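You operate a simulated robot arm through the tools that you are given. There is no shell and no other tool.

You are at the controls of a simulated robot arm. One attempt, no reset.

Task
Fit the green-grip end cap, lock its latch and shut the diffuser.
Fine: the housing by the cartons; swing its grey latch open first.

Only the result counts: the job must be done as asked and must still hold three seconds after the hand-in. Knocking over, shifting, dropping, spilling or breaking anything else fails it. Lids that push on must go on centred and level and be pressed home; caps that screw on are set level and turned clockwise until they are tight.

Robot
A 6-joint arm with a two-finger gripper, fixed in place. Base frame: the origin is at the foot of the arm, x ahead of it, y to its left, z up. Units: mm, rad, N and s.
Its first joint turns from -2.897 to 2.897 rad. Payload 2.45 kg.
The TCP is the grasp point between the finger pads, 20 mm short of the fingertips. In the tool frame z runs along the fingers and y along their closing line. Largest opening 140 mm; the body of the gripper starts 168 mm behind the TCP.
Orientation is told as [roll, pitch, yaw] about the base's x, y, z axes, in that order, counted from this pose: with the fingers straight down and closing along the base's y, the tool's x points along the base's -x, its y along +y and its z along -z.

Tools
- The arm moves only by the tool play_rows. Its argument "motion" is a list of rows, each a list of 7 numbers: the shift along the base's x, y, z in mm, then the turn, a rotation vector about the base's x, y, z in rad, then the opening in per cent of the stroke, from 0 (shut) to 100 (fully open). In form: [[x, y, z, rx, ry, rz, gripper], ...]. A call has 1 to 20 rows; each row is the pose to reach, as a shift and turn from the pose commanded when the call began. A row lasts 0.2 s, in which the tool goes at most 50 mm and 0.15 rad; a call with a longer step from one row to the next is refused whole, and so is a gripper value outside its range. A pose out of reach is approached as far as the arm can. The call stops where the force on the tool passes 40 N (or 10 N more than at its start, if that is more) or the arm is blocked; 0.2 s more then pass. Each finger travels about 45 mm/s and halts on what it meets, pressing with about 22 N; the grip force reading is that of the motor and also rises with nothing between the fingers. The clock runs only during rows and for 0.2 s after the last one: add rows that repeat a pose to give the fingers time. It gives the time, the measured TCP pose, the force on the tool (base axes), the opening and the grip force at its end, in the units of the frame above (readings bear some noise), with the torque about the TCP (base axes, N m) and any sound that the robot's microphone picked up, and new pictures: "views" is both (left out), scene, wrist or none.
- Cameras (640 x 400 px; columns grow to the right, rows downward): "scene" is fixed at [50.4, 501.1, 1657.2]; the picture's right is [-0.39, -0.92, 0.00], its down [-0.65, 0.28, -0.71] and it looks along [0.65, -0.28, -0.70] (base axes); focal length 298 px, centre (320, 200). "wrist" rides on the gripper at [78, 11, -209] in the tool frame; the picture's right is [-0.14, 0.99, 0.00], its down [-0.92, -0.13, -0.37] and it looks along [-0.37, -0.05, 0.93] (tool axes); focal length 280 px, centre (320, 200).
- probe_pixels(camera, pixels): for up to 12 pixels [column, row] of the newest picture of that camera ("zoom" is the newest enlarged one), the place [x, y, z] in the base frame of the surface seen there, good to about 2 mm. It takes no simulated time.
- zoom(camera, box): a new picture of the part [left, top, right, bottom] of that camera's present view, enlarged. It takes no simulated time.
- job_done(): hands the job in; it is judged then, once.

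Open the gripper and draw the arm clear of the work before you hand the job in, unless the task says otherwise.

The tools are called after ">>>" as a command line: name --pt "numbers of a row" for each row, then --argument value for the rest, lists and objects as JSON in quotes. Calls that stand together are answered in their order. play_rows: Moves the arm, as the interface text tells. Its arguments: {"type":"object","properties":{"motion":{"type":"array","items":{"type":"array","items":{"type":"number"}}},"views":{"type":"string","enum":["both","scene","wrist","none"]}},"required":["motion"]} The other tools are called the same way: probe_pixels (camera, pixels) gives the place of the surface under pixels of a picture; zoom (camera, box) takes an enlarged picture of a part of a camera's view; job_done () hands the job in.

At the start:

```text
clock: 0.0
position: [679.3, 128.5, 1311.4]
orientation: [0.0, 0.0, 0.0]
ft_force: [-0.3, 0.0, -0.4]
ft_torque: [0.04, 0.03, 0.02]
gripper_width: 139.7
gripper_force: 0.1
```

scene: 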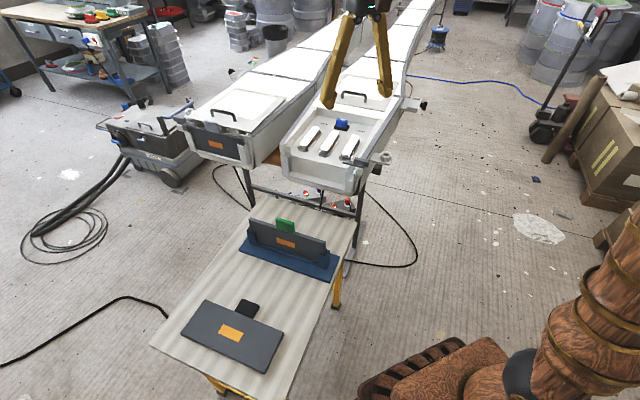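
wrist: 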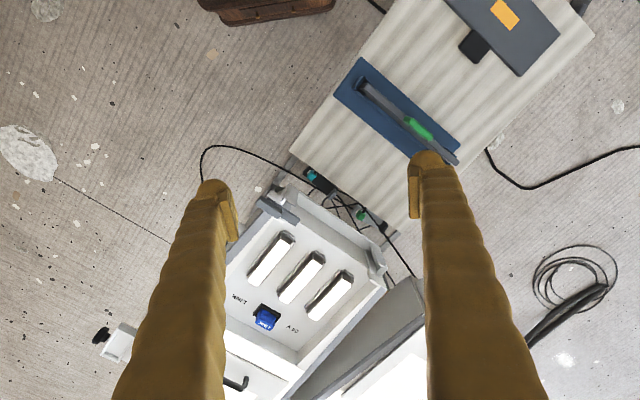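

The scene shows two long light housings; the one nearer the cartons (right) is open at about (330,150), with the green-grip cap standing in a blue rack at (288,240). I zoom in on each to study the details.

>>> zoom --camera "scene" --box '[260, 80, 440, 200]'

>>> zoom --camera "scene" --box '[170, 190, 370, 380]'

>>> zoom --camera "wrist" --box '[190, 170, 430, 400]'

```text
3.33 times, centred on (350, 140) of scene
```

zoom: 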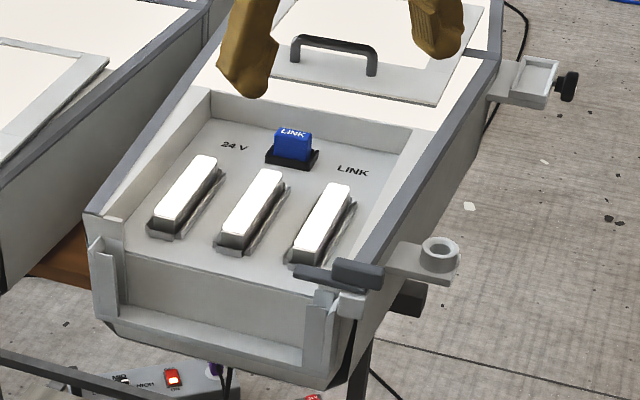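

```text
2.11 times, centred on (270, 285) of scene
```

zoom: 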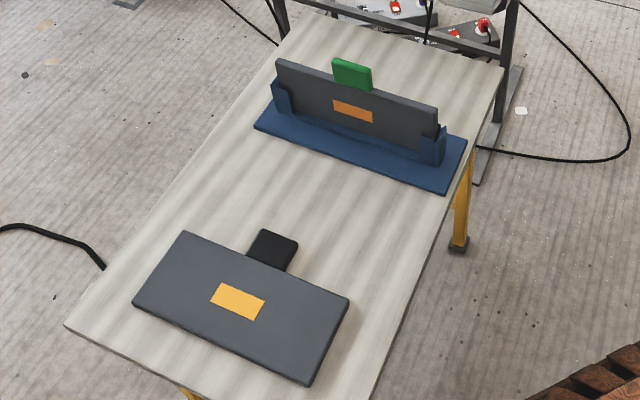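

```text
1.74 times, centred on (310, 285) of wrist
```

zoom: 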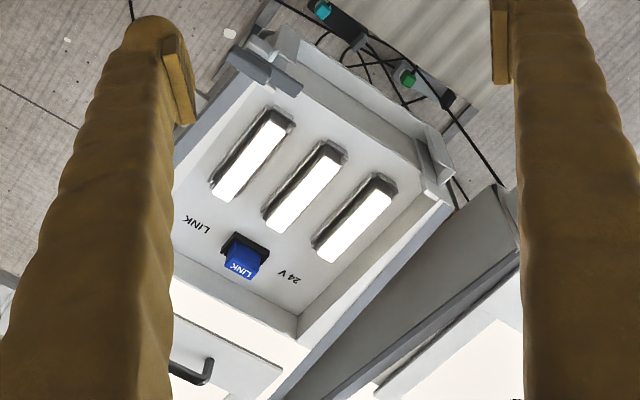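

The right-hand housing is the one by the cartons (600,150). I zoom the left (finished) housing as a reference and measure points on the open one.

>>> zoom --camera "scene" --box '[180, 60, 320, 170]'

>>> probe_pixels --camera "scene" --pixels '[[286, 143], [290, 152], [354, 169], [367, 161], [358, 162], [382, 158], [345, 93], [365, 93], [348, 108], [323, 145], [320, 165], [385, 110]]'

>>> probe_pixels --camera "scene" --pixels '[[279, 220], [292, 223], [285, 227], [257, 220], [256, 245], [305, 240], [327, 241], [243, 247], [320, 275], [286, 244], [345, 220], [300, 205]]'

```text
3.64 times, centred on (250, 115) of scene
```

zoom: 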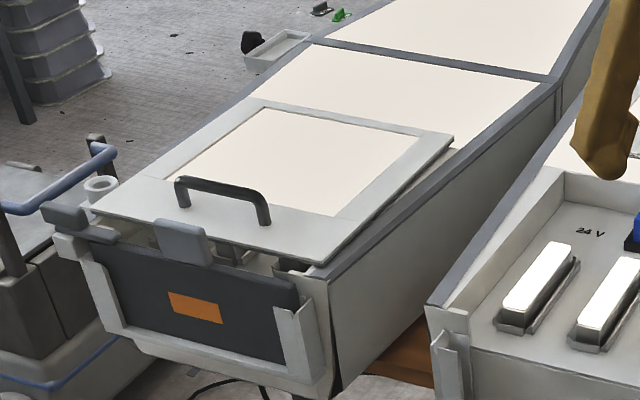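

```text
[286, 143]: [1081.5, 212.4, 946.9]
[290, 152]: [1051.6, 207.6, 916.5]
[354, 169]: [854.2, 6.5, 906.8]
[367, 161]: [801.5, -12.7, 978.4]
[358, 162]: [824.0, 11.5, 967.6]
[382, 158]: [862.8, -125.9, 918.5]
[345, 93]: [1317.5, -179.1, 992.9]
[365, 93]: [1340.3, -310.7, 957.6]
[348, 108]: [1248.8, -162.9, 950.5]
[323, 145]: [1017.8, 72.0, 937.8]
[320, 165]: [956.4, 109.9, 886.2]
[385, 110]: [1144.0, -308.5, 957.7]
```

```text
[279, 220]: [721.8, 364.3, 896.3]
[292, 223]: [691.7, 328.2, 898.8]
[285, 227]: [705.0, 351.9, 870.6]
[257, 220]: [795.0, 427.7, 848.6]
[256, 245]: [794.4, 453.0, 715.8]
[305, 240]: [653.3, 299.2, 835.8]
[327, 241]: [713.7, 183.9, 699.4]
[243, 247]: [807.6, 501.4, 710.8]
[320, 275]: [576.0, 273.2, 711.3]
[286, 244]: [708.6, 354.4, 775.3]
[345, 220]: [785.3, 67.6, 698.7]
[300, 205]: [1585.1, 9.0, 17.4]
```

Distances look long, so I enlarge the diffuser area and measure the handle and panel more carefully.

>>> zoom --camera "scene" --box '[310, 70, 430, 145]'

>>> probe_pixels --camera "scene" --pixels '[[348, 97], [372, 101], [360, 92], [344, 101], [389, 111], [318, 127], [342, 123], [307, 120], [392, 130], [415, 100], [420, 103], [391, 155]]'

```text
5.33 times, centred on (370, 108) of scene
```

zoom: 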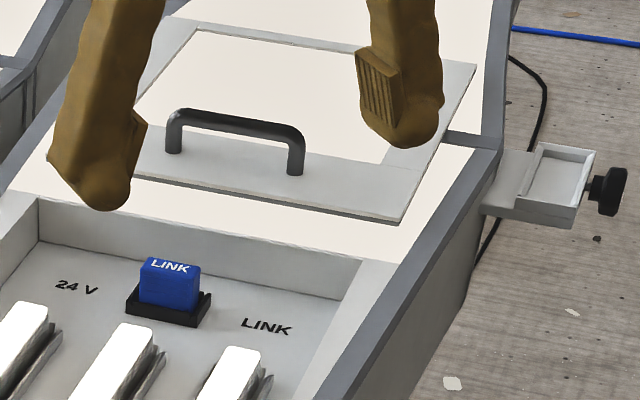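

```text
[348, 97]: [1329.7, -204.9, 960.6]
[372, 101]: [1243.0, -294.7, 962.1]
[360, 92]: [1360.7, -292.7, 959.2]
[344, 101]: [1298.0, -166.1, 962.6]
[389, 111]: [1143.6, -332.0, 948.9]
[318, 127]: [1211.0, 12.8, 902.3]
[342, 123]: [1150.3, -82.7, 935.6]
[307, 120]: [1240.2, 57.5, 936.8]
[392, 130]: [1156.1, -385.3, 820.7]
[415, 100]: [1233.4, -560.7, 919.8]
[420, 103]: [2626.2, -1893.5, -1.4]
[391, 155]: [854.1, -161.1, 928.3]
```

The housing's end face runs along roughly (0.7,0.7), with the latch block near (802,-13,978) and the diffuser handle far back near x 1290. I turn the tool by 45° and move it over the latch for a close wrist view.

>>> play_rows --pt "20 -20 0 0 0 0.13 100" --pt "40 -50 0 0 0 0.26 100" --pt "60 -80 -10 0 0 0.39 100" --pt "80 -110 -20 0 0 0.52 100" --pt "90 -130 -30 0 0 0.65 100" --pt "100 -150 -40 0 0 0.7854 100" --pt "100 -150 -40 0 0 0.7854 100"

```text
clock: 1.6
position: [779.0, -21.8, 1271.7]
orientation: [0.001, 0.0, 0.786]
ft_force: [0.6, 0.4, -1.3]
ft_torque: [-0.02, 0.01, 0.0]
gripper_width: 139.9
gripper_force: 0.1
```

scene: 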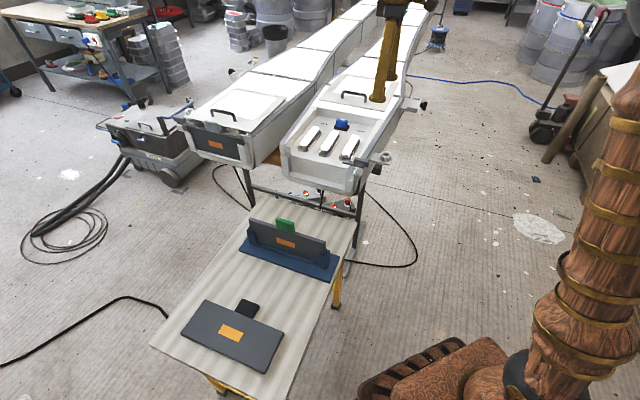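
wrist: 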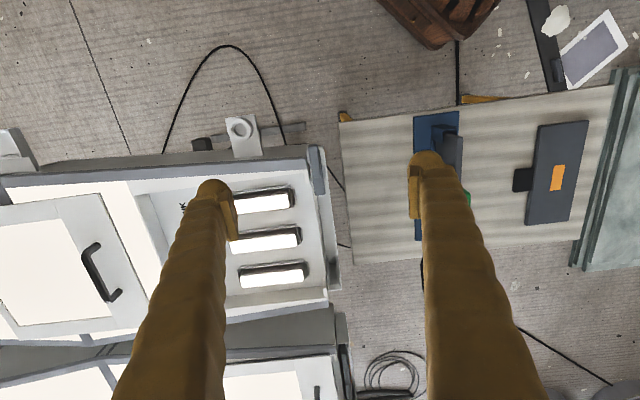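

The wrist view now shows the housing axis left-right, with the latch at about (317,170). I enlarge the right end and take measurements.

>>> zoom --camera "wrist" --box '[180, 100, 360, 310]'

>>> zoom --camera "wrist" --box '[0, 120, 200, 350]'

>>> probe_pixels --camera "wrist" --pixels '[[312, 150], [318, 170], [319, 190], [335, 278], [327, 295], [90, 248], [102, 272], [115, 293], [118, 296], [104, 195], [149, 310], [240, 130]]'

```text
1.90 times, centred on (270, 205) of wrist
```

zoom: 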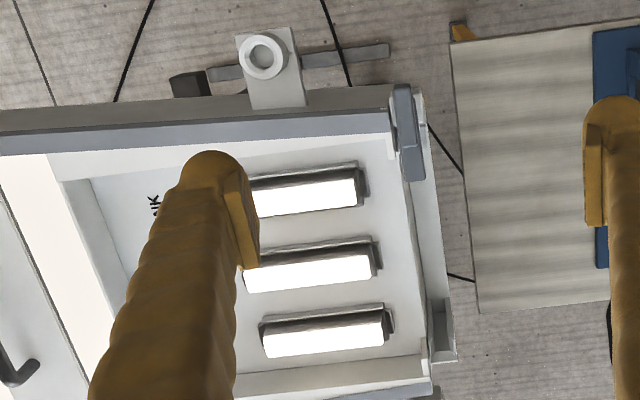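

```text
1.74 times, centred on (100, 235) of wrist
```

zoom: 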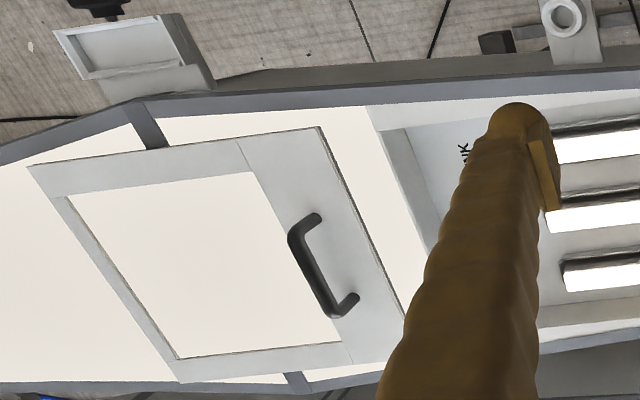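

```text
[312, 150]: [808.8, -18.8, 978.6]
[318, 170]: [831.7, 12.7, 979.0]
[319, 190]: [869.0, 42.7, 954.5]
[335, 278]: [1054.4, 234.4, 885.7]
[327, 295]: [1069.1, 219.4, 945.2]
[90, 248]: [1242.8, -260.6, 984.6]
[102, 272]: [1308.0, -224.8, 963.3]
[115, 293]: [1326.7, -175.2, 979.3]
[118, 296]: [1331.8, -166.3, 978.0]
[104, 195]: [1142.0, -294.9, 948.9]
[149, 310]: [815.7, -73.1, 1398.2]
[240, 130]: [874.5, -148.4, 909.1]
```

The latch bar runs from about (809,-19) to (832,13) at z 979. I descend to about 100 mm above it for a detailed look.

>>> play_rows --pt "15 10 -45 0 0 0 100" --pt "30 20 -90 0 0 0 100" --pt "45 25 -130 0 0 0 100" --pt "45 25 -170 0 0 0 100" --pt "45 25 -170 0 0 0 100"

>>> zoom --camera "wrist" --box '[230, 80, 410, 300]'

>>> zoom --camera "scene" --box '[330, 140, 410, 200]'

```text
clock: 2.8
position: [822.0, 5.1, 1101.9]
orientation: [-0.001, 0.0, 0.785]
ft_force: [-0.3, -1.2, -0.5]
ft_torque: [-0.02, 0.03, -0.03]
gripper_width: 139.7
gripper_force: 0.1
```

scene: 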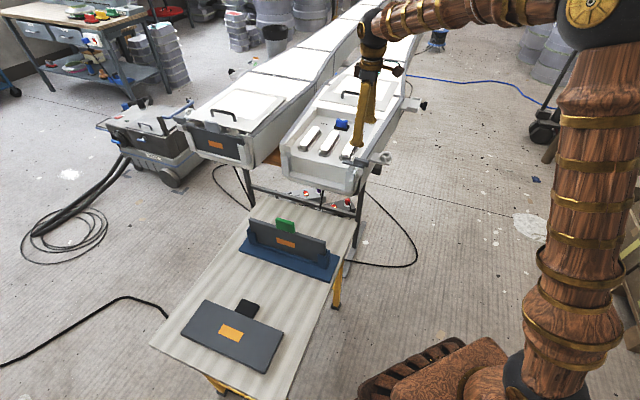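
wrist: 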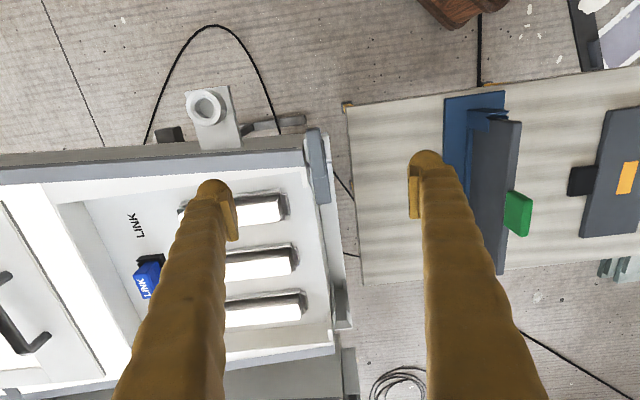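

```text
1.82 times, centred on (320, 190) of wrist
```

zoom: 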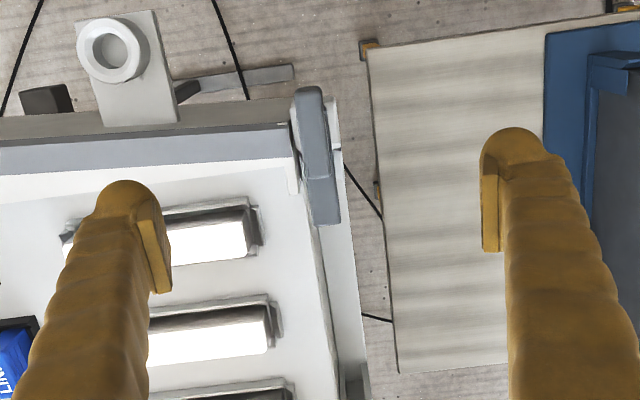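

```text
6.67 times, centred on (370, 170) of scene
```

zoom: 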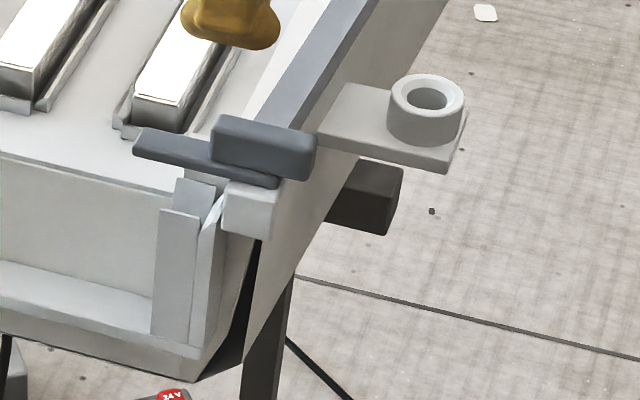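

The latch is a thin bar pointing inward with a raised block at its outer end above a light bracket. I measure its parts precisely.

>>> probe_pixels --camera "wrist" --pixels '[[317, 131], [311, 135], [320, 150], [314, 176], [323, 180], [318, 198], [321, 203], [328, 150], [322, 160], [341, 318], [309, 184], [290, 158]]'

>>> probe_pixels --camera "zoom" --pixels '[[225, 125], [305, 140], [260, 135], [140, 150], [175, 155], [260, 182], [250, 200], [195, 190], [185, 220], [275, 168], [340, 120], [440, 95]]'

```text
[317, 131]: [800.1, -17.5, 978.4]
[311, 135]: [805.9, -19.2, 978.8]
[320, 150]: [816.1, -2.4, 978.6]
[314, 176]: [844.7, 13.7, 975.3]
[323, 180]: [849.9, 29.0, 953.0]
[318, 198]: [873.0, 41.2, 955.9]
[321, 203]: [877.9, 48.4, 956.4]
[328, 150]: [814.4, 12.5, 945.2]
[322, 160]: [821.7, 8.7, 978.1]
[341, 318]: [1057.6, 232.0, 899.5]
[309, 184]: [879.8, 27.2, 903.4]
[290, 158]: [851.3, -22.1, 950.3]
```

```text
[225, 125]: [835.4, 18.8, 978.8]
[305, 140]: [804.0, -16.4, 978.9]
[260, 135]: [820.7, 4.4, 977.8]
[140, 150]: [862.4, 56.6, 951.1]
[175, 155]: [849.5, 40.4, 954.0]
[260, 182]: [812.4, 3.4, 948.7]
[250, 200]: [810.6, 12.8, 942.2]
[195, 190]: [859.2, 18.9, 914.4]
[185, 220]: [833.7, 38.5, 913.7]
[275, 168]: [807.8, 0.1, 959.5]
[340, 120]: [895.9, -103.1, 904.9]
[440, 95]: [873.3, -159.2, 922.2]
```

Bar top is z≈955, its tip near (878,49), and the raised block top is z≈979; I check the lamp and floor heights near the bar's inner side before pushing it outward.

>>> probe_pixels --camera "wrist" --pixels '[[283, 205], [275, 208], [290, 262], [284, 215], [300, 210], [315, 230], [328, 240], [336, 262], [340, 300], [327, 205], [332, 215], [330, 180]]'

>>> play_rows --pt "30 10 -10 0 0 0 60" --pt "50 15 -20 0 0 0 20" --pt "62 19 -40 0 0 0 0" --pt "62 19 -40 0 0 0 0" --pt "62 19 -40 0 0 0 0" --pt "62 19 -40 0 0 0 0" --pt "62 19 -40 0 0 0 0" --pt "62 19 -40 0 0 0 0"

```text
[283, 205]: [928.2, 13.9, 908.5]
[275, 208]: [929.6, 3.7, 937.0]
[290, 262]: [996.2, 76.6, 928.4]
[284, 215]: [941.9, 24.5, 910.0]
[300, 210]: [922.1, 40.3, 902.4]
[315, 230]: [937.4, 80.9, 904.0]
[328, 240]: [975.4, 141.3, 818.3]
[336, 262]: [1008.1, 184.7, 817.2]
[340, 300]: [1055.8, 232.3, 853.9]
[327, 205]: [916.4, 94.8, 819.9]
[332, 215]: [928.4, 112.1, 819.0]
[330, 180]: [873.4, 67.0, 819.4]
```

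```text
clock: 4.6
position: [887.4, 22.5, 1063.0]
orientation: [0.001, -0.001, 0.785]
ft_force: [0.2, 0.0, -0.1]
ft_torque: [0.01, 0.02, -0.02]
gripper_width: 0.3
gripper_force: 14.1
```

scene: 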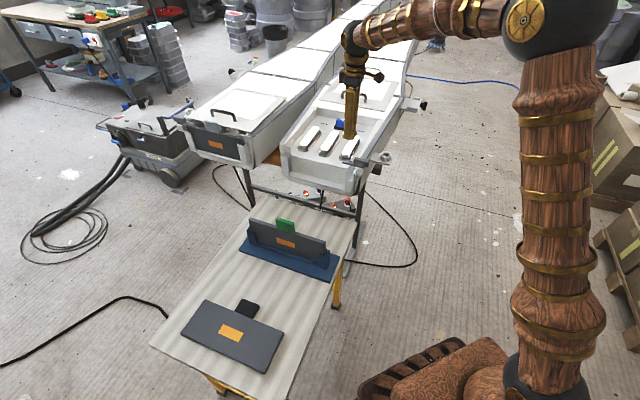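
wrist: 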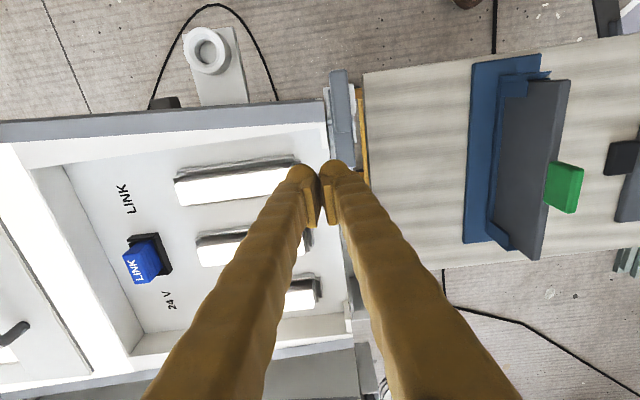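

Fingers are shut above the gap between the bar (a≈590) and the lamps (a≈650). I lower the tips to z≈943 just inside the bar.

>>> play_rows --pt "0 0 -40 0 0 0 0" --pt "0 0 -75 0 0 0 0" --pt "0 0 -100 0 0 0 0" --pt "0 0 -100 0 0 0 0"

>>> zoom --camera "wrist" --box '[250, 60, 410, 200]'

```text
clock: 5.7
position: [886.6, 20.7, 966.2]
orientation: [-0.002, -0.002, 0.785]
ft_force: [-0.3, -0.5, 7.1]
ft_torque: [0.09, 0.21, 0.05]
gripper_width: 0.0
gripper_force: 21.9
stopped in row 4: the force on the tool passed its limit at 42 N (the readings are from after the stop); the commanded pose is now the measured one
```

scene: 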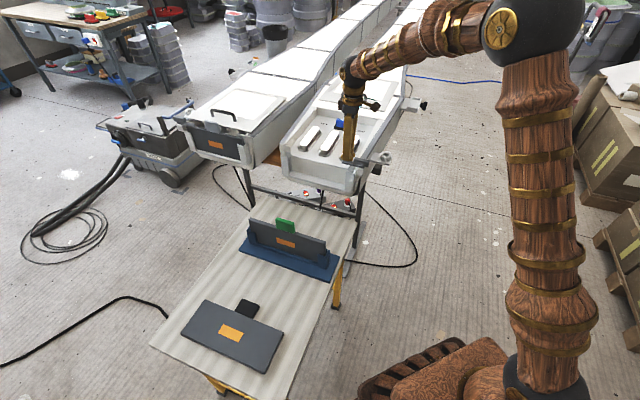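
wrist: 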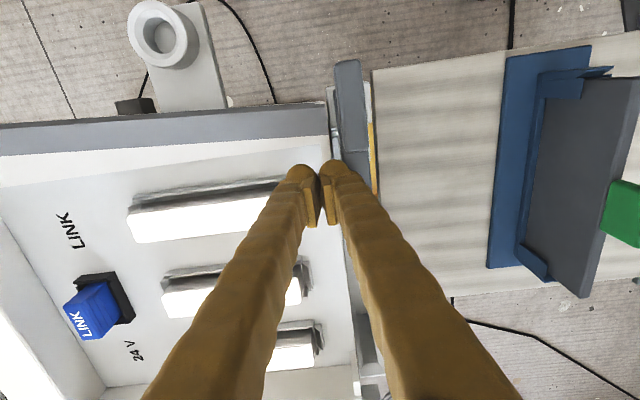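

```text
2.86 times, centred on (330, 130) of wrist
```

zoom: 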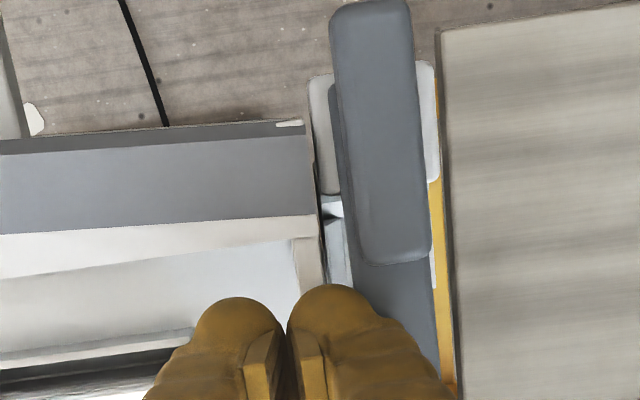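

The tips met something at z≈946, likely the bar's inner edge on the left side of the fingers. I back up, shift 10 mm inward (+a) and lower again gently.

>>> play_rows --pt "0 0 15 0 0 0 0" --pt "4 -4 15 0 0 0 0" --pt "8 -8 12 0 0 0 0" --pt "8 -8 6 0 0 0 0" --pt "8 -8 2 0 0 0 0" --pt "8 -8 -1 0 0 0 0" --pt "8 -8 -3 0 0 0 0"

>>> zoom --camera "wrist" --box '[250, 60, 410, 200]'

>>> zoom --camera "scene" --box '[310, 130, 410, 200]'

```text
clock: 7.2
position: [895.1, 13.7, 962.3]
orientation: [0.0, -0.001, 0.785]
ft_force: [-0.3, 0.4, -0.1]
ft_torque: [-0.02, 0.01, 0.0]
gripper_width: 0.1
gripper_force: 22.1
```

scene: 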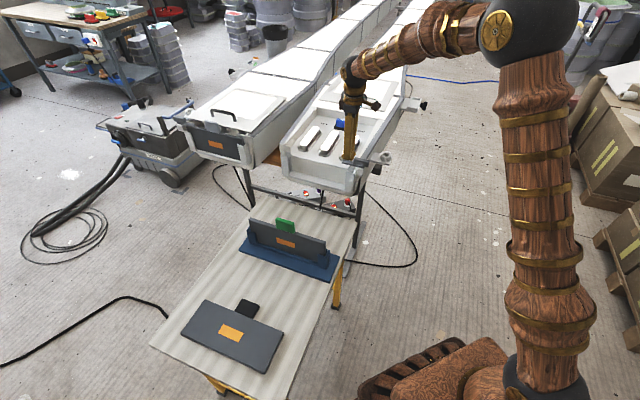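
wrist: 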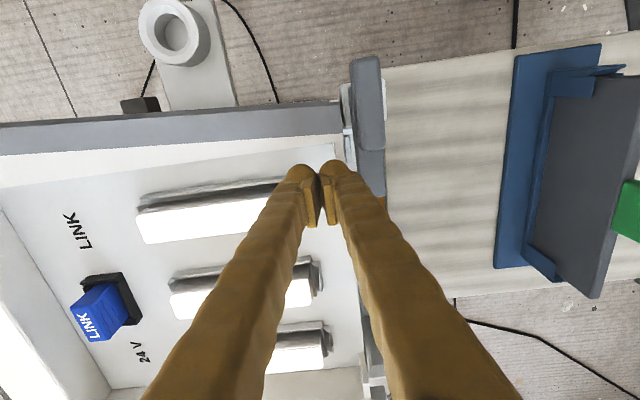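

```text
2.86 times, centred on (330, 130) of wrist
```

zoom: 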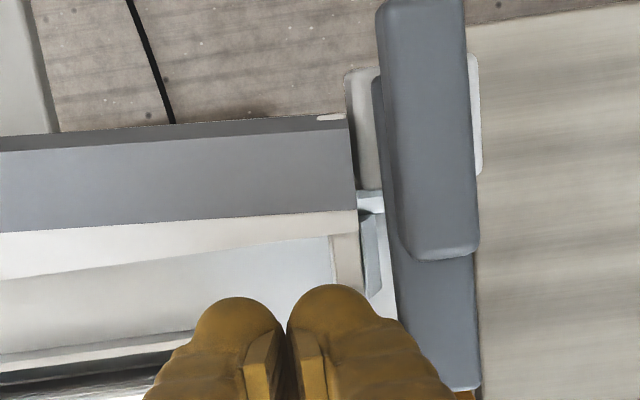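

```text
5.71 times, centred on (360, 165) of scene
```

zoom: 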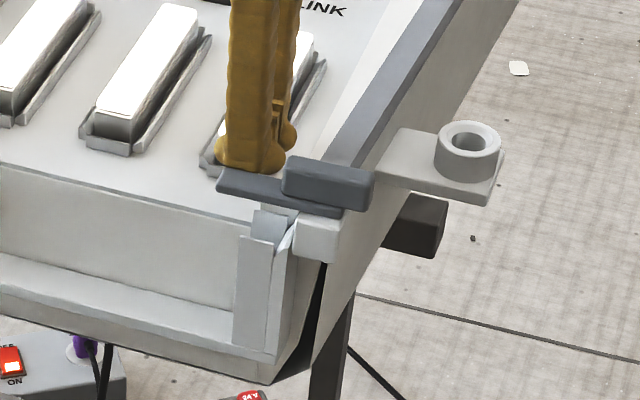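

The fingers are now clear inside the bar at tip z≈942. I push outward (-a) along the first part of the arc and check the response.

>>> play_rows --pt "-4 4 0 0 0 0 0" --pt "-8.5 8.5 0 0 0 0 0" --pt "-12 13 0 0 0 0 0" --pt "-16 19 0 0 0 0 0" --pt "-21 27 0 0 0 0 0" --pt "-27 31 0 0 0 0 0" --pt "-32 34 0 0 0 0 0"

>>> zoom --camera "wrist" --box '[250, 60, 410, 200]'

>>> zoom --camera "scene" --box '[310, 130, 410, 200]'

```text
clock: 8.8
position: [864.4, 46.9, 961.6]
orientation: [-0.002, -0.001, 0.786]
ft_force: [0.0, -0.3, -0.3]
ft_torque: [0.0, -0.01, -0.08]
gripper_width: 0.0
gripper_force: 22.2
```

scene: 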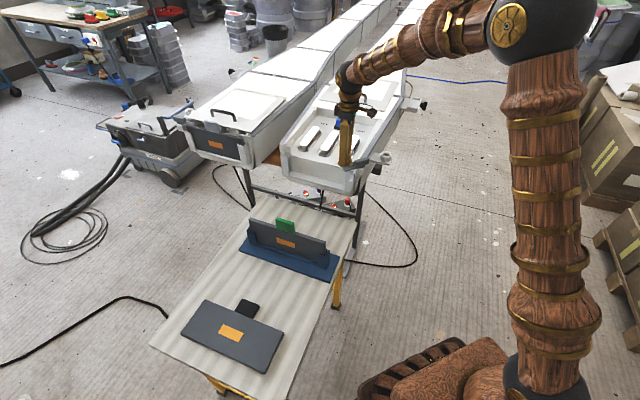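
wrist: 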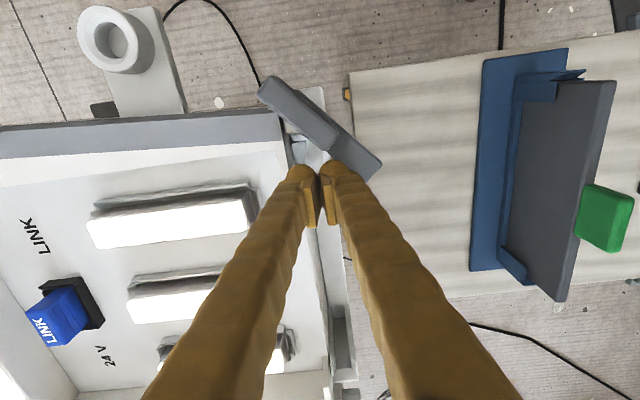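

```text
2.86 times, centred on (330, 130) of wrist
```

zoom: 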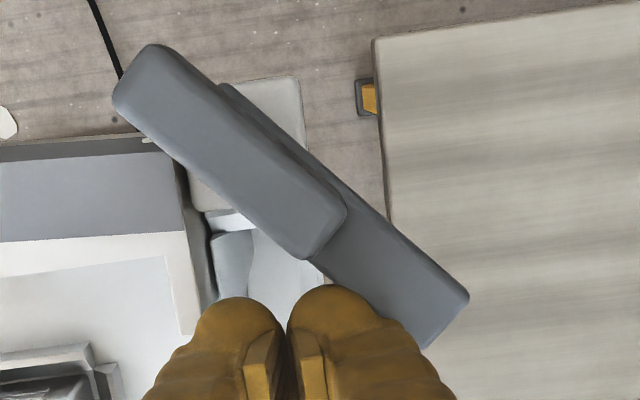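

```text
5.71 times, centred on (360, 165) of scene
```

zoom: 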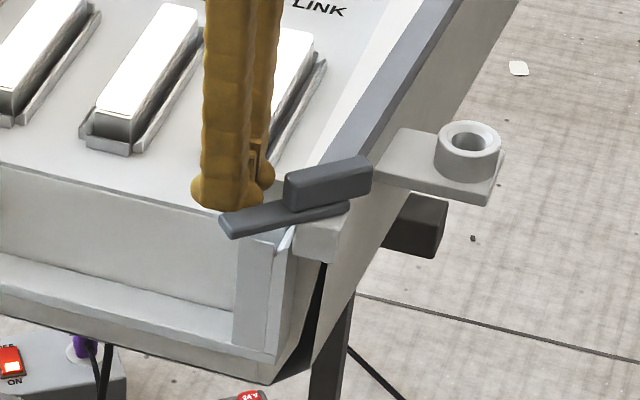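

The latch swings freely and is about 45° open. I continue along the arc to 90°.

>>> play_rows --pt "-6 3 0 0 0 0 0" --pt "-12.5 5 0 0 0 0 0" --pt "-19 6 0 0 0 0 0" --pt "-25.5 6 0 0 0 0 0" --pt "-32 5 0 0 0 0 0" --pt "-39 3.5 0 0 0 0 0" --pt "-45 1 0 0 0 0 0" --pt "-51 -2 0 0 0 0 0"

>>> zoom --camera "wrist" --box '[230, 40, 410, 200]'

>>> zoom --camera "scene" --box '[310, 130, 410, 200]'

```text
clock: 10.7
position: [816.6, 48.2, 962.0]
orientation: [-0.007, -0.009, 0.788]
ft_force: [11.4, 9.1, -2.8]
ft_torque: [0.11, -0.21, 0.07]
gripper_width: 6.1
gripper_force: 29.4
stopped in row 8: the force on the tool passed its limit at 47 N (the readings are from after the stop); the commanded pose is now the measured one
```

scene: 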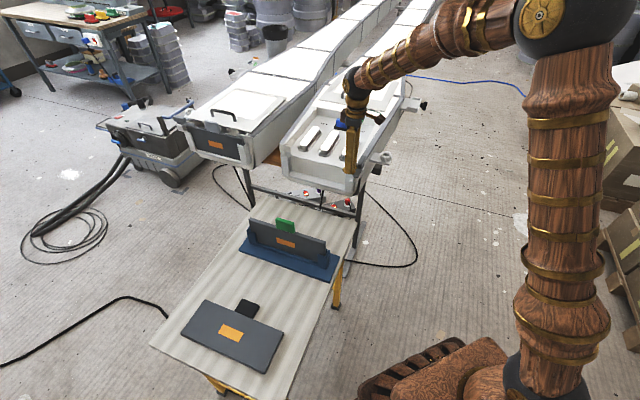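
wrist: 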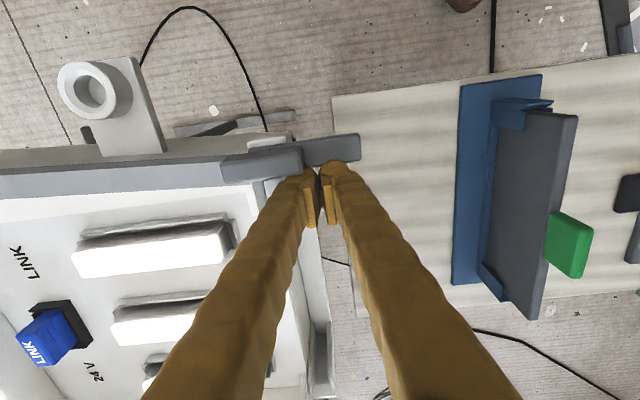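

```text
2.50 times, centred on (320, 120) of wrist
```

zoom: 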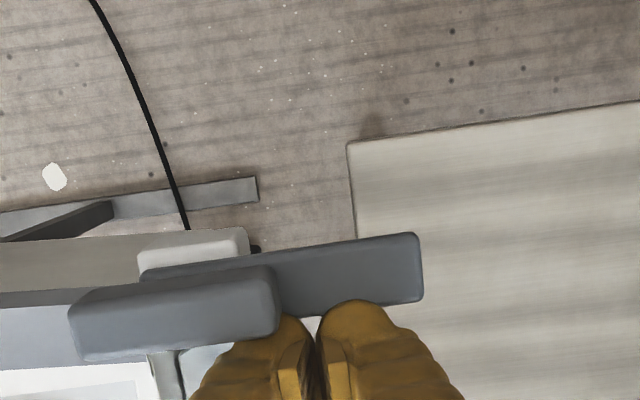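

```text
5.71 times, centred on (360, 165) of scene
```

zoom: 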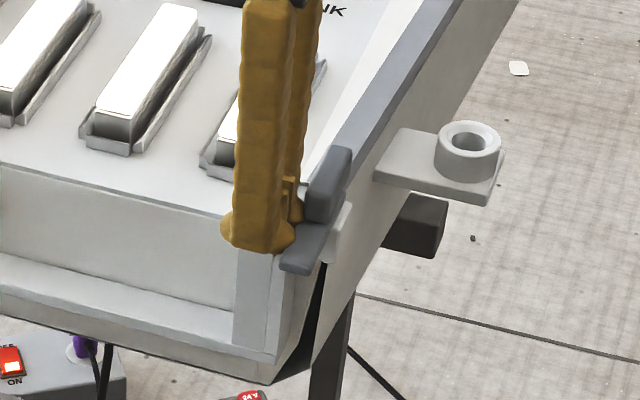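

The latch is at its stop, about 90° open. I back off along +b and lift away, then travel to the cap in its rack to look at it.

>>> play_rows --pt "7 7 0 0 0 0 0" --pt "10 10 20 0 0 0 0" --pt "10 10 60 0 0 0 10" --pt "0 30 100 0 0 0 20" --pt "-20 70 140 0 0 0 30" --pt "-40 115 160 0 0 0 40" --pt "-55 160 160 0 0 0 40" --pt "-70 205 150 0 0 0 40" --pt "-85 240 130 0 0 0 40" --pt "-100 270 120 0 0 0 40" --pt "-100 290 110 0 0 0 40" --pt "-100 290 110 0 0 0 40"

>>> zoom --camera "scene" --box '[270, 100, 410, 200]'

```text
refused: row 5 steps farther than a row can; nothing moved
```

```text
4.00 times, centred on (340, 150) of scene
```

zoom: 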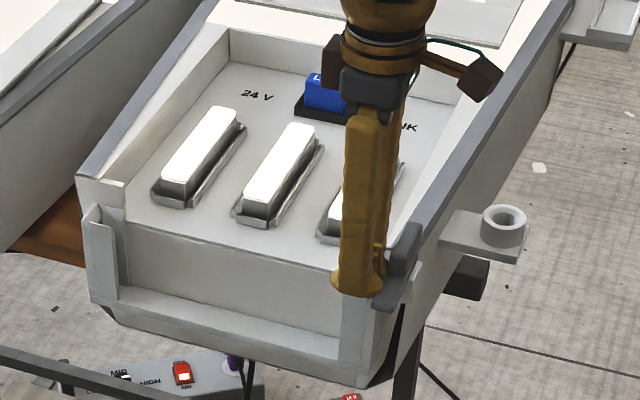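

The plan had one over-long step and nothing moved; I resend it with shorter steps.

>>> play_rows --pt "7 7 0 0 0 0 0" --pt "10 10 20 0 0 0 0" --pt "10 10 60 0 0 0 10" --pt "5 25 95 0 0 0 20" --pt "-5 50 125 0 0 0 30" --pt "-20 85 145 0 0 0 40" --pt "-35 125 150 0 0 0 40" --pt "-50 165 150 0 0 0 40" --pt "-65 205 150 0 0 0 40" --pt "-80 240 140 0 0 0 40" --pt "-95 270 125 0 0 0 40" --pt "-100 290 110 0 0 0 40" --pt "-100 290 110 0 0 0 40"

>>> zoom --camera "scene" --box '[270, 100, 410, 200]'

```text
clock: 13.5
position: [714.1, 336.6, 1072.5]
orientation: [-0.005, -0.006, 0.786]
ft_force: [-0.4, -0.2, 0.3]
ft_torque: [-0.01, -0.01, 0.0]
gripper_width: 56.2
gripper_force: 0.1
```

scene: 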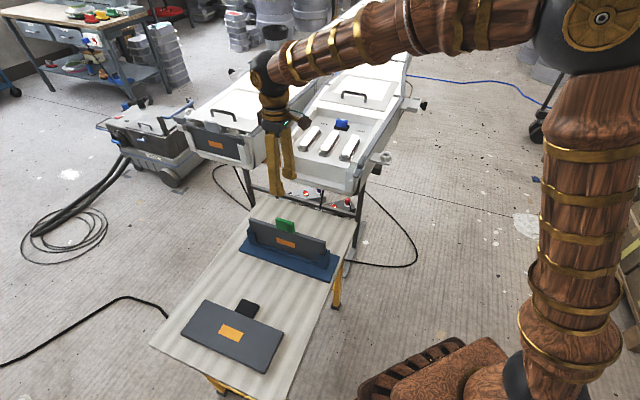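
wrist: 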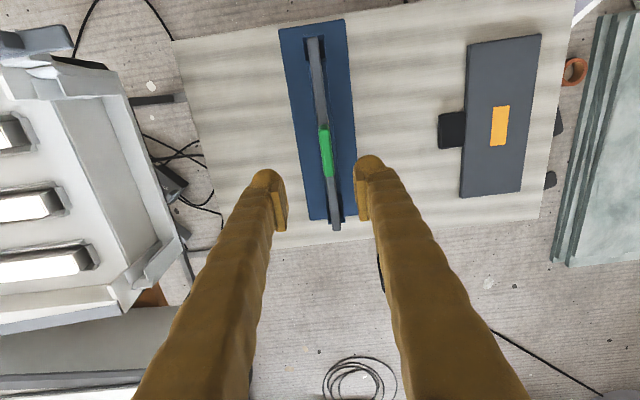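

```text
4.00 times, centred on (340, 150) of scene
```

zoom: 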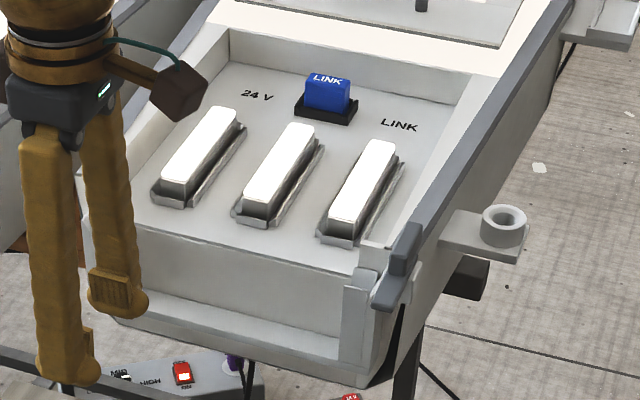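

The latch stays open, and the cap stands in the rack with its green grip at (326,150). I enlarge it and measure grip and slab edges.

>>> zoom --camera "wrist" --box '[270, 10, 370, 240]'

>>> probe_pixels --camera "wrist" --pixels '[[321, 130], [328, 130], [322, 150], [330, 150], [323, 172], [332, 172], [313, 65], [321, 65], [318, 110], [329, 185], [337, 220], [342, 210]]'

```text
1.74 times, centred on (320, 125) of wrist
```

zoom: 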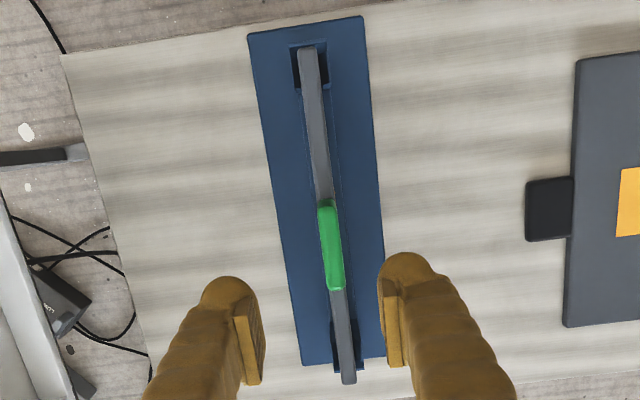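

```text
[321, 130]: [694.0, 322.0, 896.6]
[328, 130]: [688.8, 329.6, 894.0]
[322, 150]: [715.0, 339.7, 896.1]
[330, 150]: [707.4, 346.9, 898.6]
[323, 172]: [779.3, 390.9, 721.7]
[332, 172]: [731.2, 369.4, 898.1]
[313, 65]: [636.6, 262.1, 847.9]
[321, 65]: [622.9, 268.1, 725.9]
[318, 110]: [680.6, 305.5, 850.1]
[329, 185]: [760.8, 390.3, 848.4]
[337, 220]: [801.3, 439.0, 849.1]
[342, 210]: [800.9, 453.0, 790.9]
```

Slab top points give a line at about 46.9° and the grip centre ≈ (711,343,898). I now probe the slab ends and the housing's slot posts visible on the left of this view.

>>> probe_pixels --camera "zoom" --pixels '[[306, 50], [308, 60], [326, 190], [340, 300], [348, 376], [344, 340], [322, 206], [336, 285], [330, 245], [333, 245], [326, 245], [290, 60]]'

>>> zoom --camera "wrist" --box '[0, 20, 220, 340]'

>>> zoom --camera "wrist" --box '[0, 20, 140, 110]'

>>> zoom --camera "wrist" --box '[80, 220, 220, 320]'

```text
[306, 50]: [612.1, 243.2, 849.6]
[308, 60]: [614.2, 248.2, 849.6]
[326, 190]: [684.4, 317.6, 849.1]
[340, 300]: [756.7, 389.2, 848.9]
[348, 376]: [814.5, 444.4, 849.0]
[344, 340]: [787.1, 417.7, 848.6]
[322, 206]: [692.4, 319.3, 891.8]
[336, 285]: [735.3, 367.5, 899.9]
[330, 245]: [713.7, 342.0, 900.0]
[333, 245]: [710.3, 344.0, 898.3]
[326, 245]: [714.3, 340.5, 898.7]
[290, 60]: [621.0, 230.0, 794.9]
```

```text
1.25 times, centred on (110, 180) of wrist
```

zoom: 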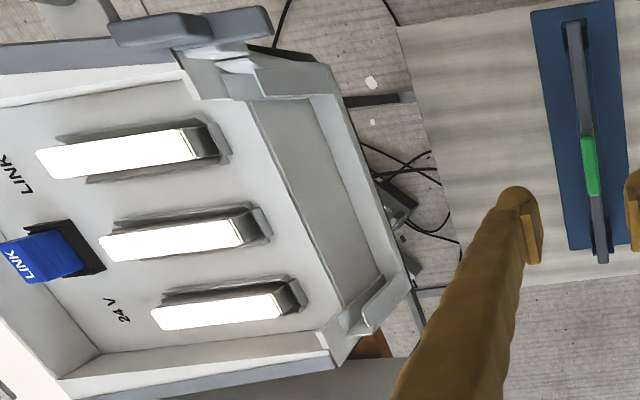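

```text
4.44 times, centred on (70, 65) of wrist
```

zoom: 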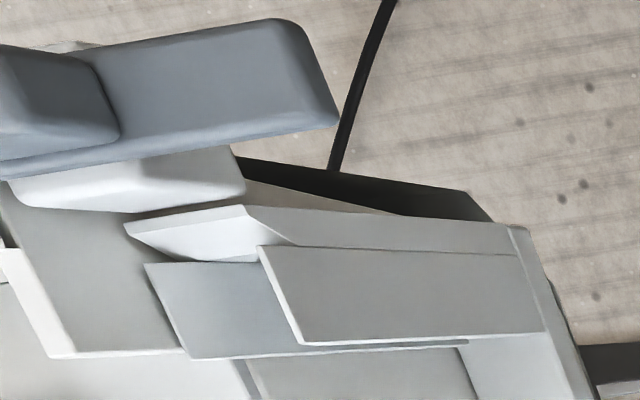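

```text
4.00 times, centred on (150, 270) of wrist
```

zoom: 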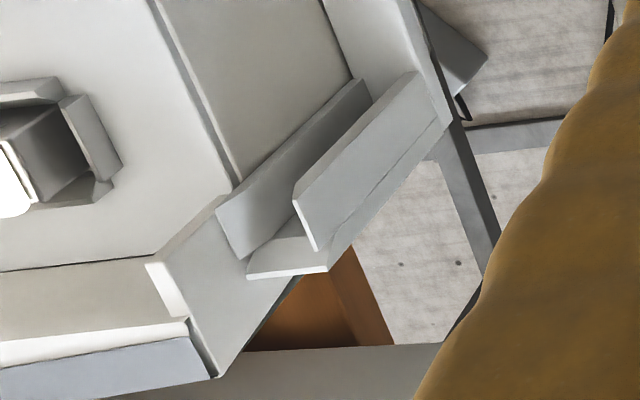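

Cap slab axis is at 45° with centre ≈ (713.3,343.8), so the present yaw fits. Now I probe the tops of the left slot plates, then re-zoom the right slot and probe that.

>>> probe_pixels --camera "zoom" --pixels '[[300, 207], [316, 242], [305, 200], [220, 213], [243, 252], [228, 215], [262, 272], [318, 268], [285, 265], [365, 100], [410, 90], [275, 240]]'

>>> zoom --camera "wrist" --box '[0, 20, 140, 110]'

>>> probe_pixels --camera "zoom" --pixels '[[265, 252], [300, 335], [270, 250], [152, 270], [190, 348], [160, 268], [135, 228], [240, 210], [200, 235], [250, 235], [275, 300], [215, 300]]'

```text
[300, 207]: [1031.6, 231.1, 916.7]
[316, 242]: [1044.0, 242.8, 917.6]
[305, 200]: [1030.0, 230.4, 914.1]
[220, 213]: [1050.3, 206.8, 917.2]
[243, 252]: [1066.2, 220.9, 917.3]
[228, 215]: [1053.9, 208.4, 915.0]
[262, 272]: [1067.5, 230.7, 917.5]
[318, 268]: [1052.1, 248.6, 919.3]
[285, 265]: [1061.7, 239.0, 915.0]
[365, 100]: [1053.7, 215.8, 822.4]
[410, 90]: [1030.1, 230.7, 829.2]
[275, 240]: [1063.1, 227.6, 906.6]
```

```text
4.44 times, centred on (70, 65) of wrist
```

zoom: 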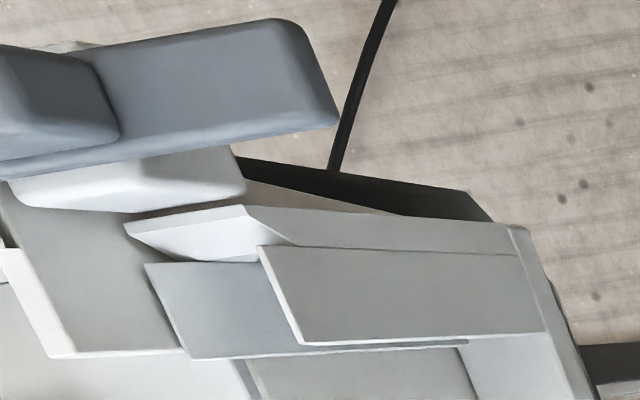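

```text
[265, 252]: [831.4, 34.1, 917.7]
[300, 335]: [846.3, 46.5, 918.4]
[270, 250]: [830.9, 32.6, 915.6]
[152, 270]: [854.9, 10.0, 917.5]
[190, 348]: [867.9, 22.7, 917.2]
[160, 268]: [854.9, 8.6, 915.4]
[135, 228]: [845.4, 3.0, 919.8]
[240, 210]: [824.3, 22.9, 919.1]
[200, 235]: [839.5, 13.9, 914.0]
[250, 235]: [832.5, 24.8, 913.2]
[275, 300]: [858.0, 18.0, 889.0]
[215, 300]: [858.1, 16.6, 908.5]
```

Both slots measured: plates at about a≈566…597, ends at b≈600 and 919, so the slot centre is near a≈581, b≈759. I move above the housing front to view the slots straight from above for a finer fix.

>>> play_rows --pt "0 0 40 0 0 0 50" --pt "20 -25 70 0 0 0 60" --pt "45 -60 80 0 0 0 70" --pt "70 -95 80 0 0 0 80" --pt "97 -128 80 0 0 0 80" --pt "124 -162 80 0 0 0 80" --pt "150 -196 80 0 0 0 80" --pt "172 -225 80 0 0 0 80" --pt "191 -252 80 0 0 0 80" --pt "191 -252 80 0 0 0 80"

>>> zoom --camera "wrist" --box '[260, 40, 380, 130]'

```text
clock: 15.7
position: [907.9, 84.6, 1151.7]
orientation: [-0.004, -0.007, 0.788]
ft_force: [0.1, -0.2, -0.2]
ft_torque: [-0.01, 0.02, -0.03]
gripper_width: 111.9
gripper_force: 0.1
```

scene: 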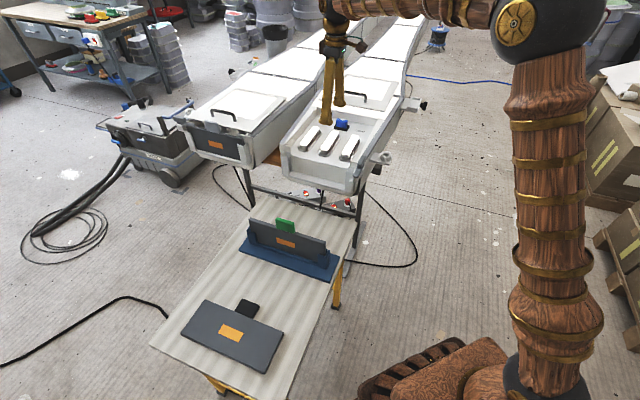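
wrist: 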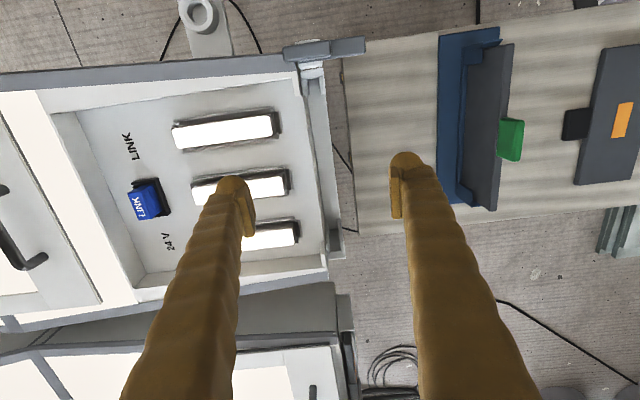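

```text
4.44 times, centred on (320, 85) of wrist
```

zoom: 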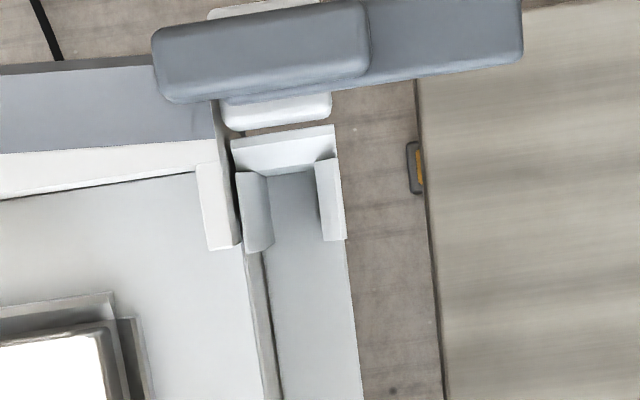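

From above, the right slot is clear between its inner plate (zoom 236–272) and outer plate (316–345). I probe across the slot to find its faces.

>>> probe_pixels --camera "zoom" --pixels '[[239, 195], [246, 200], [255, 210], [264, 215], [270, 220], [318, 200], [324, 200], [332, 200], [341, 200], [280, 130], [285, 150], [290, 168]]'

>>> zoom --camera "wrist" --box '[290, 200, 380, 280]'

```text
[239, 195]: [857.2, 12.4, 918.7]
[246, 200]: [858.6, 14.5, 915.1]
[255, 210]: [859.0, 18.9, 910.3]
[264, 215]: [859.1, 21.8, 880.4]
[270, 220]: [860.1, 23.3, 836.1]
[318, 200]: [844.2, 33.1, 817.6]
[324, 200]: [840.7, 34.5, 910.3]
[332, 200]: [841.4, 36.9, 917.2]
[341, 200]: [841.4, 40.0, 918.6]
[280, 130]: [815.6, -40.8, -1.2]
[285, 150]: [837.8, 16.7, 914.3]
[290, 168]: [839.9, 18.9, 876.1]
```

```text
5.00 times, centred on (335, 240) of wrist
```

zoom: 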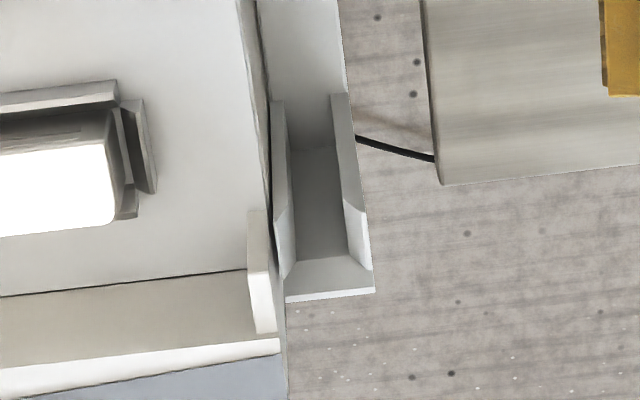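

Right slot: inner face at a≈592, outer inner-face ≈572, with flared tops, centre a≈582. Now I probe the left slot in the newest zoom.

>>> probe_pixels --camera "zoom" --pixels '[[279, 230], [288, 240], [283, 180], [350, 220], [356, 225], [363, 235], [346, 205], [310, 275], [330, 275], [335, 292], [320, 245], [320, 200]]'

```text
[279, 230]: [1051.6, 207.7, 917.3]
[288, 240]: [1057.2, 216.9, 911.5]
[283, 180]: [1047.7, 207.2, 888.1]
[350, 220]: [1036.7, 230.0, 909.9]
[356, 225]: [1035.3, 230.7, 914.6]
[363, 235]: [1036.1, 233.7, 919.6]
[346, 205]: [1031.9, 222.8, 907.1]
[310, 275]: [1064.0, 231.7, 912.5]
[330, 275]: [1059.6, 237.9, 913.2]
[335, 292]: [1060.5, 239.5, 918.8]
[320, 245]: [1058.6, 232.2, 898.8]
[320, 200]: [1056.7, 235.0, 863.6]
```

Both slots agree: centre a≈582.3, ends at b≈607 and 913 (mid 760). I return to above the cap's grip, correcting the small tilt, with the fingers partly open.

>>> play_rows --pt "-15 20 0 0.005 0.008 -0.003 70" --pt "-38 50 0 0.005 0.008 -0.003 60" --pt "-65 86 0 0.005 0.008 -0.003 50" --pt "-92 122 -10 0.005 0.008 -0.003 45" --pt "-118 156 -25 0.005 0.008 -0.003 45" --pt "-143 190 -45 0.005 0.008 -0.003 45" --pt "-165 220 -75 0.005 0.008 -0.003 45" --pt "-183 243 -110 0.005 0.008 -0.003 45" --pt "-194 258 -150 0.005 0.008 -0.003 45" --pt "-194.1 258.2 -190 0.005 0.008 -0.003 45" --pt "-194.1 258.2 -192 0.005 0.008 -0.003 45" --pt "-194.1 258.2 -192 0.005 0.008 -0.003 45"

>>> zoom --camera "wrist" --box '[240, 80, 400, 260]'

```text
clock: 18.3
position: [713.4, 345.0, 959.6]
orientation: [0.004, -0.006, 0.783]
ft_force: [-0.5, 0.4, -0.5]
ft_torque: [0.0, -0.01, 0.0]
gripper_width: 63.3
gripper_force: 0.1
```

scene: 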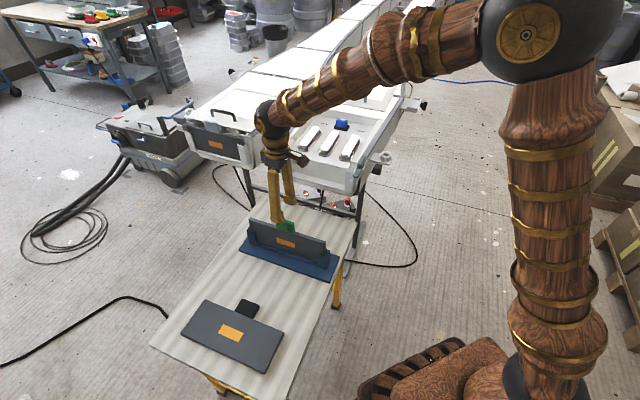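
wrist: 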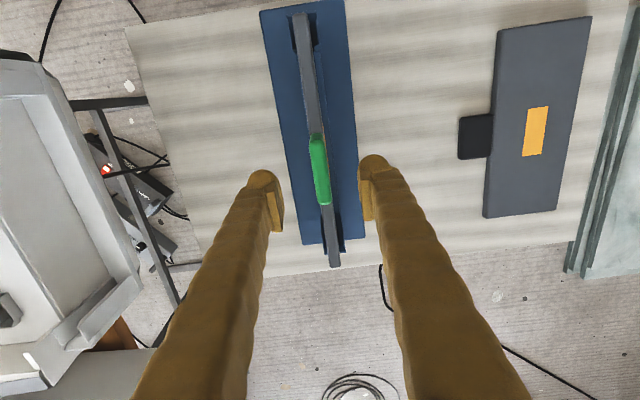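

```text
2.22 times, centred on (320, 170) of wrist
```

zoom: 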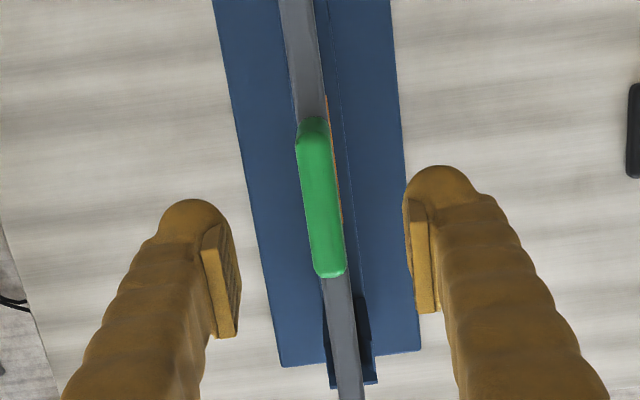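

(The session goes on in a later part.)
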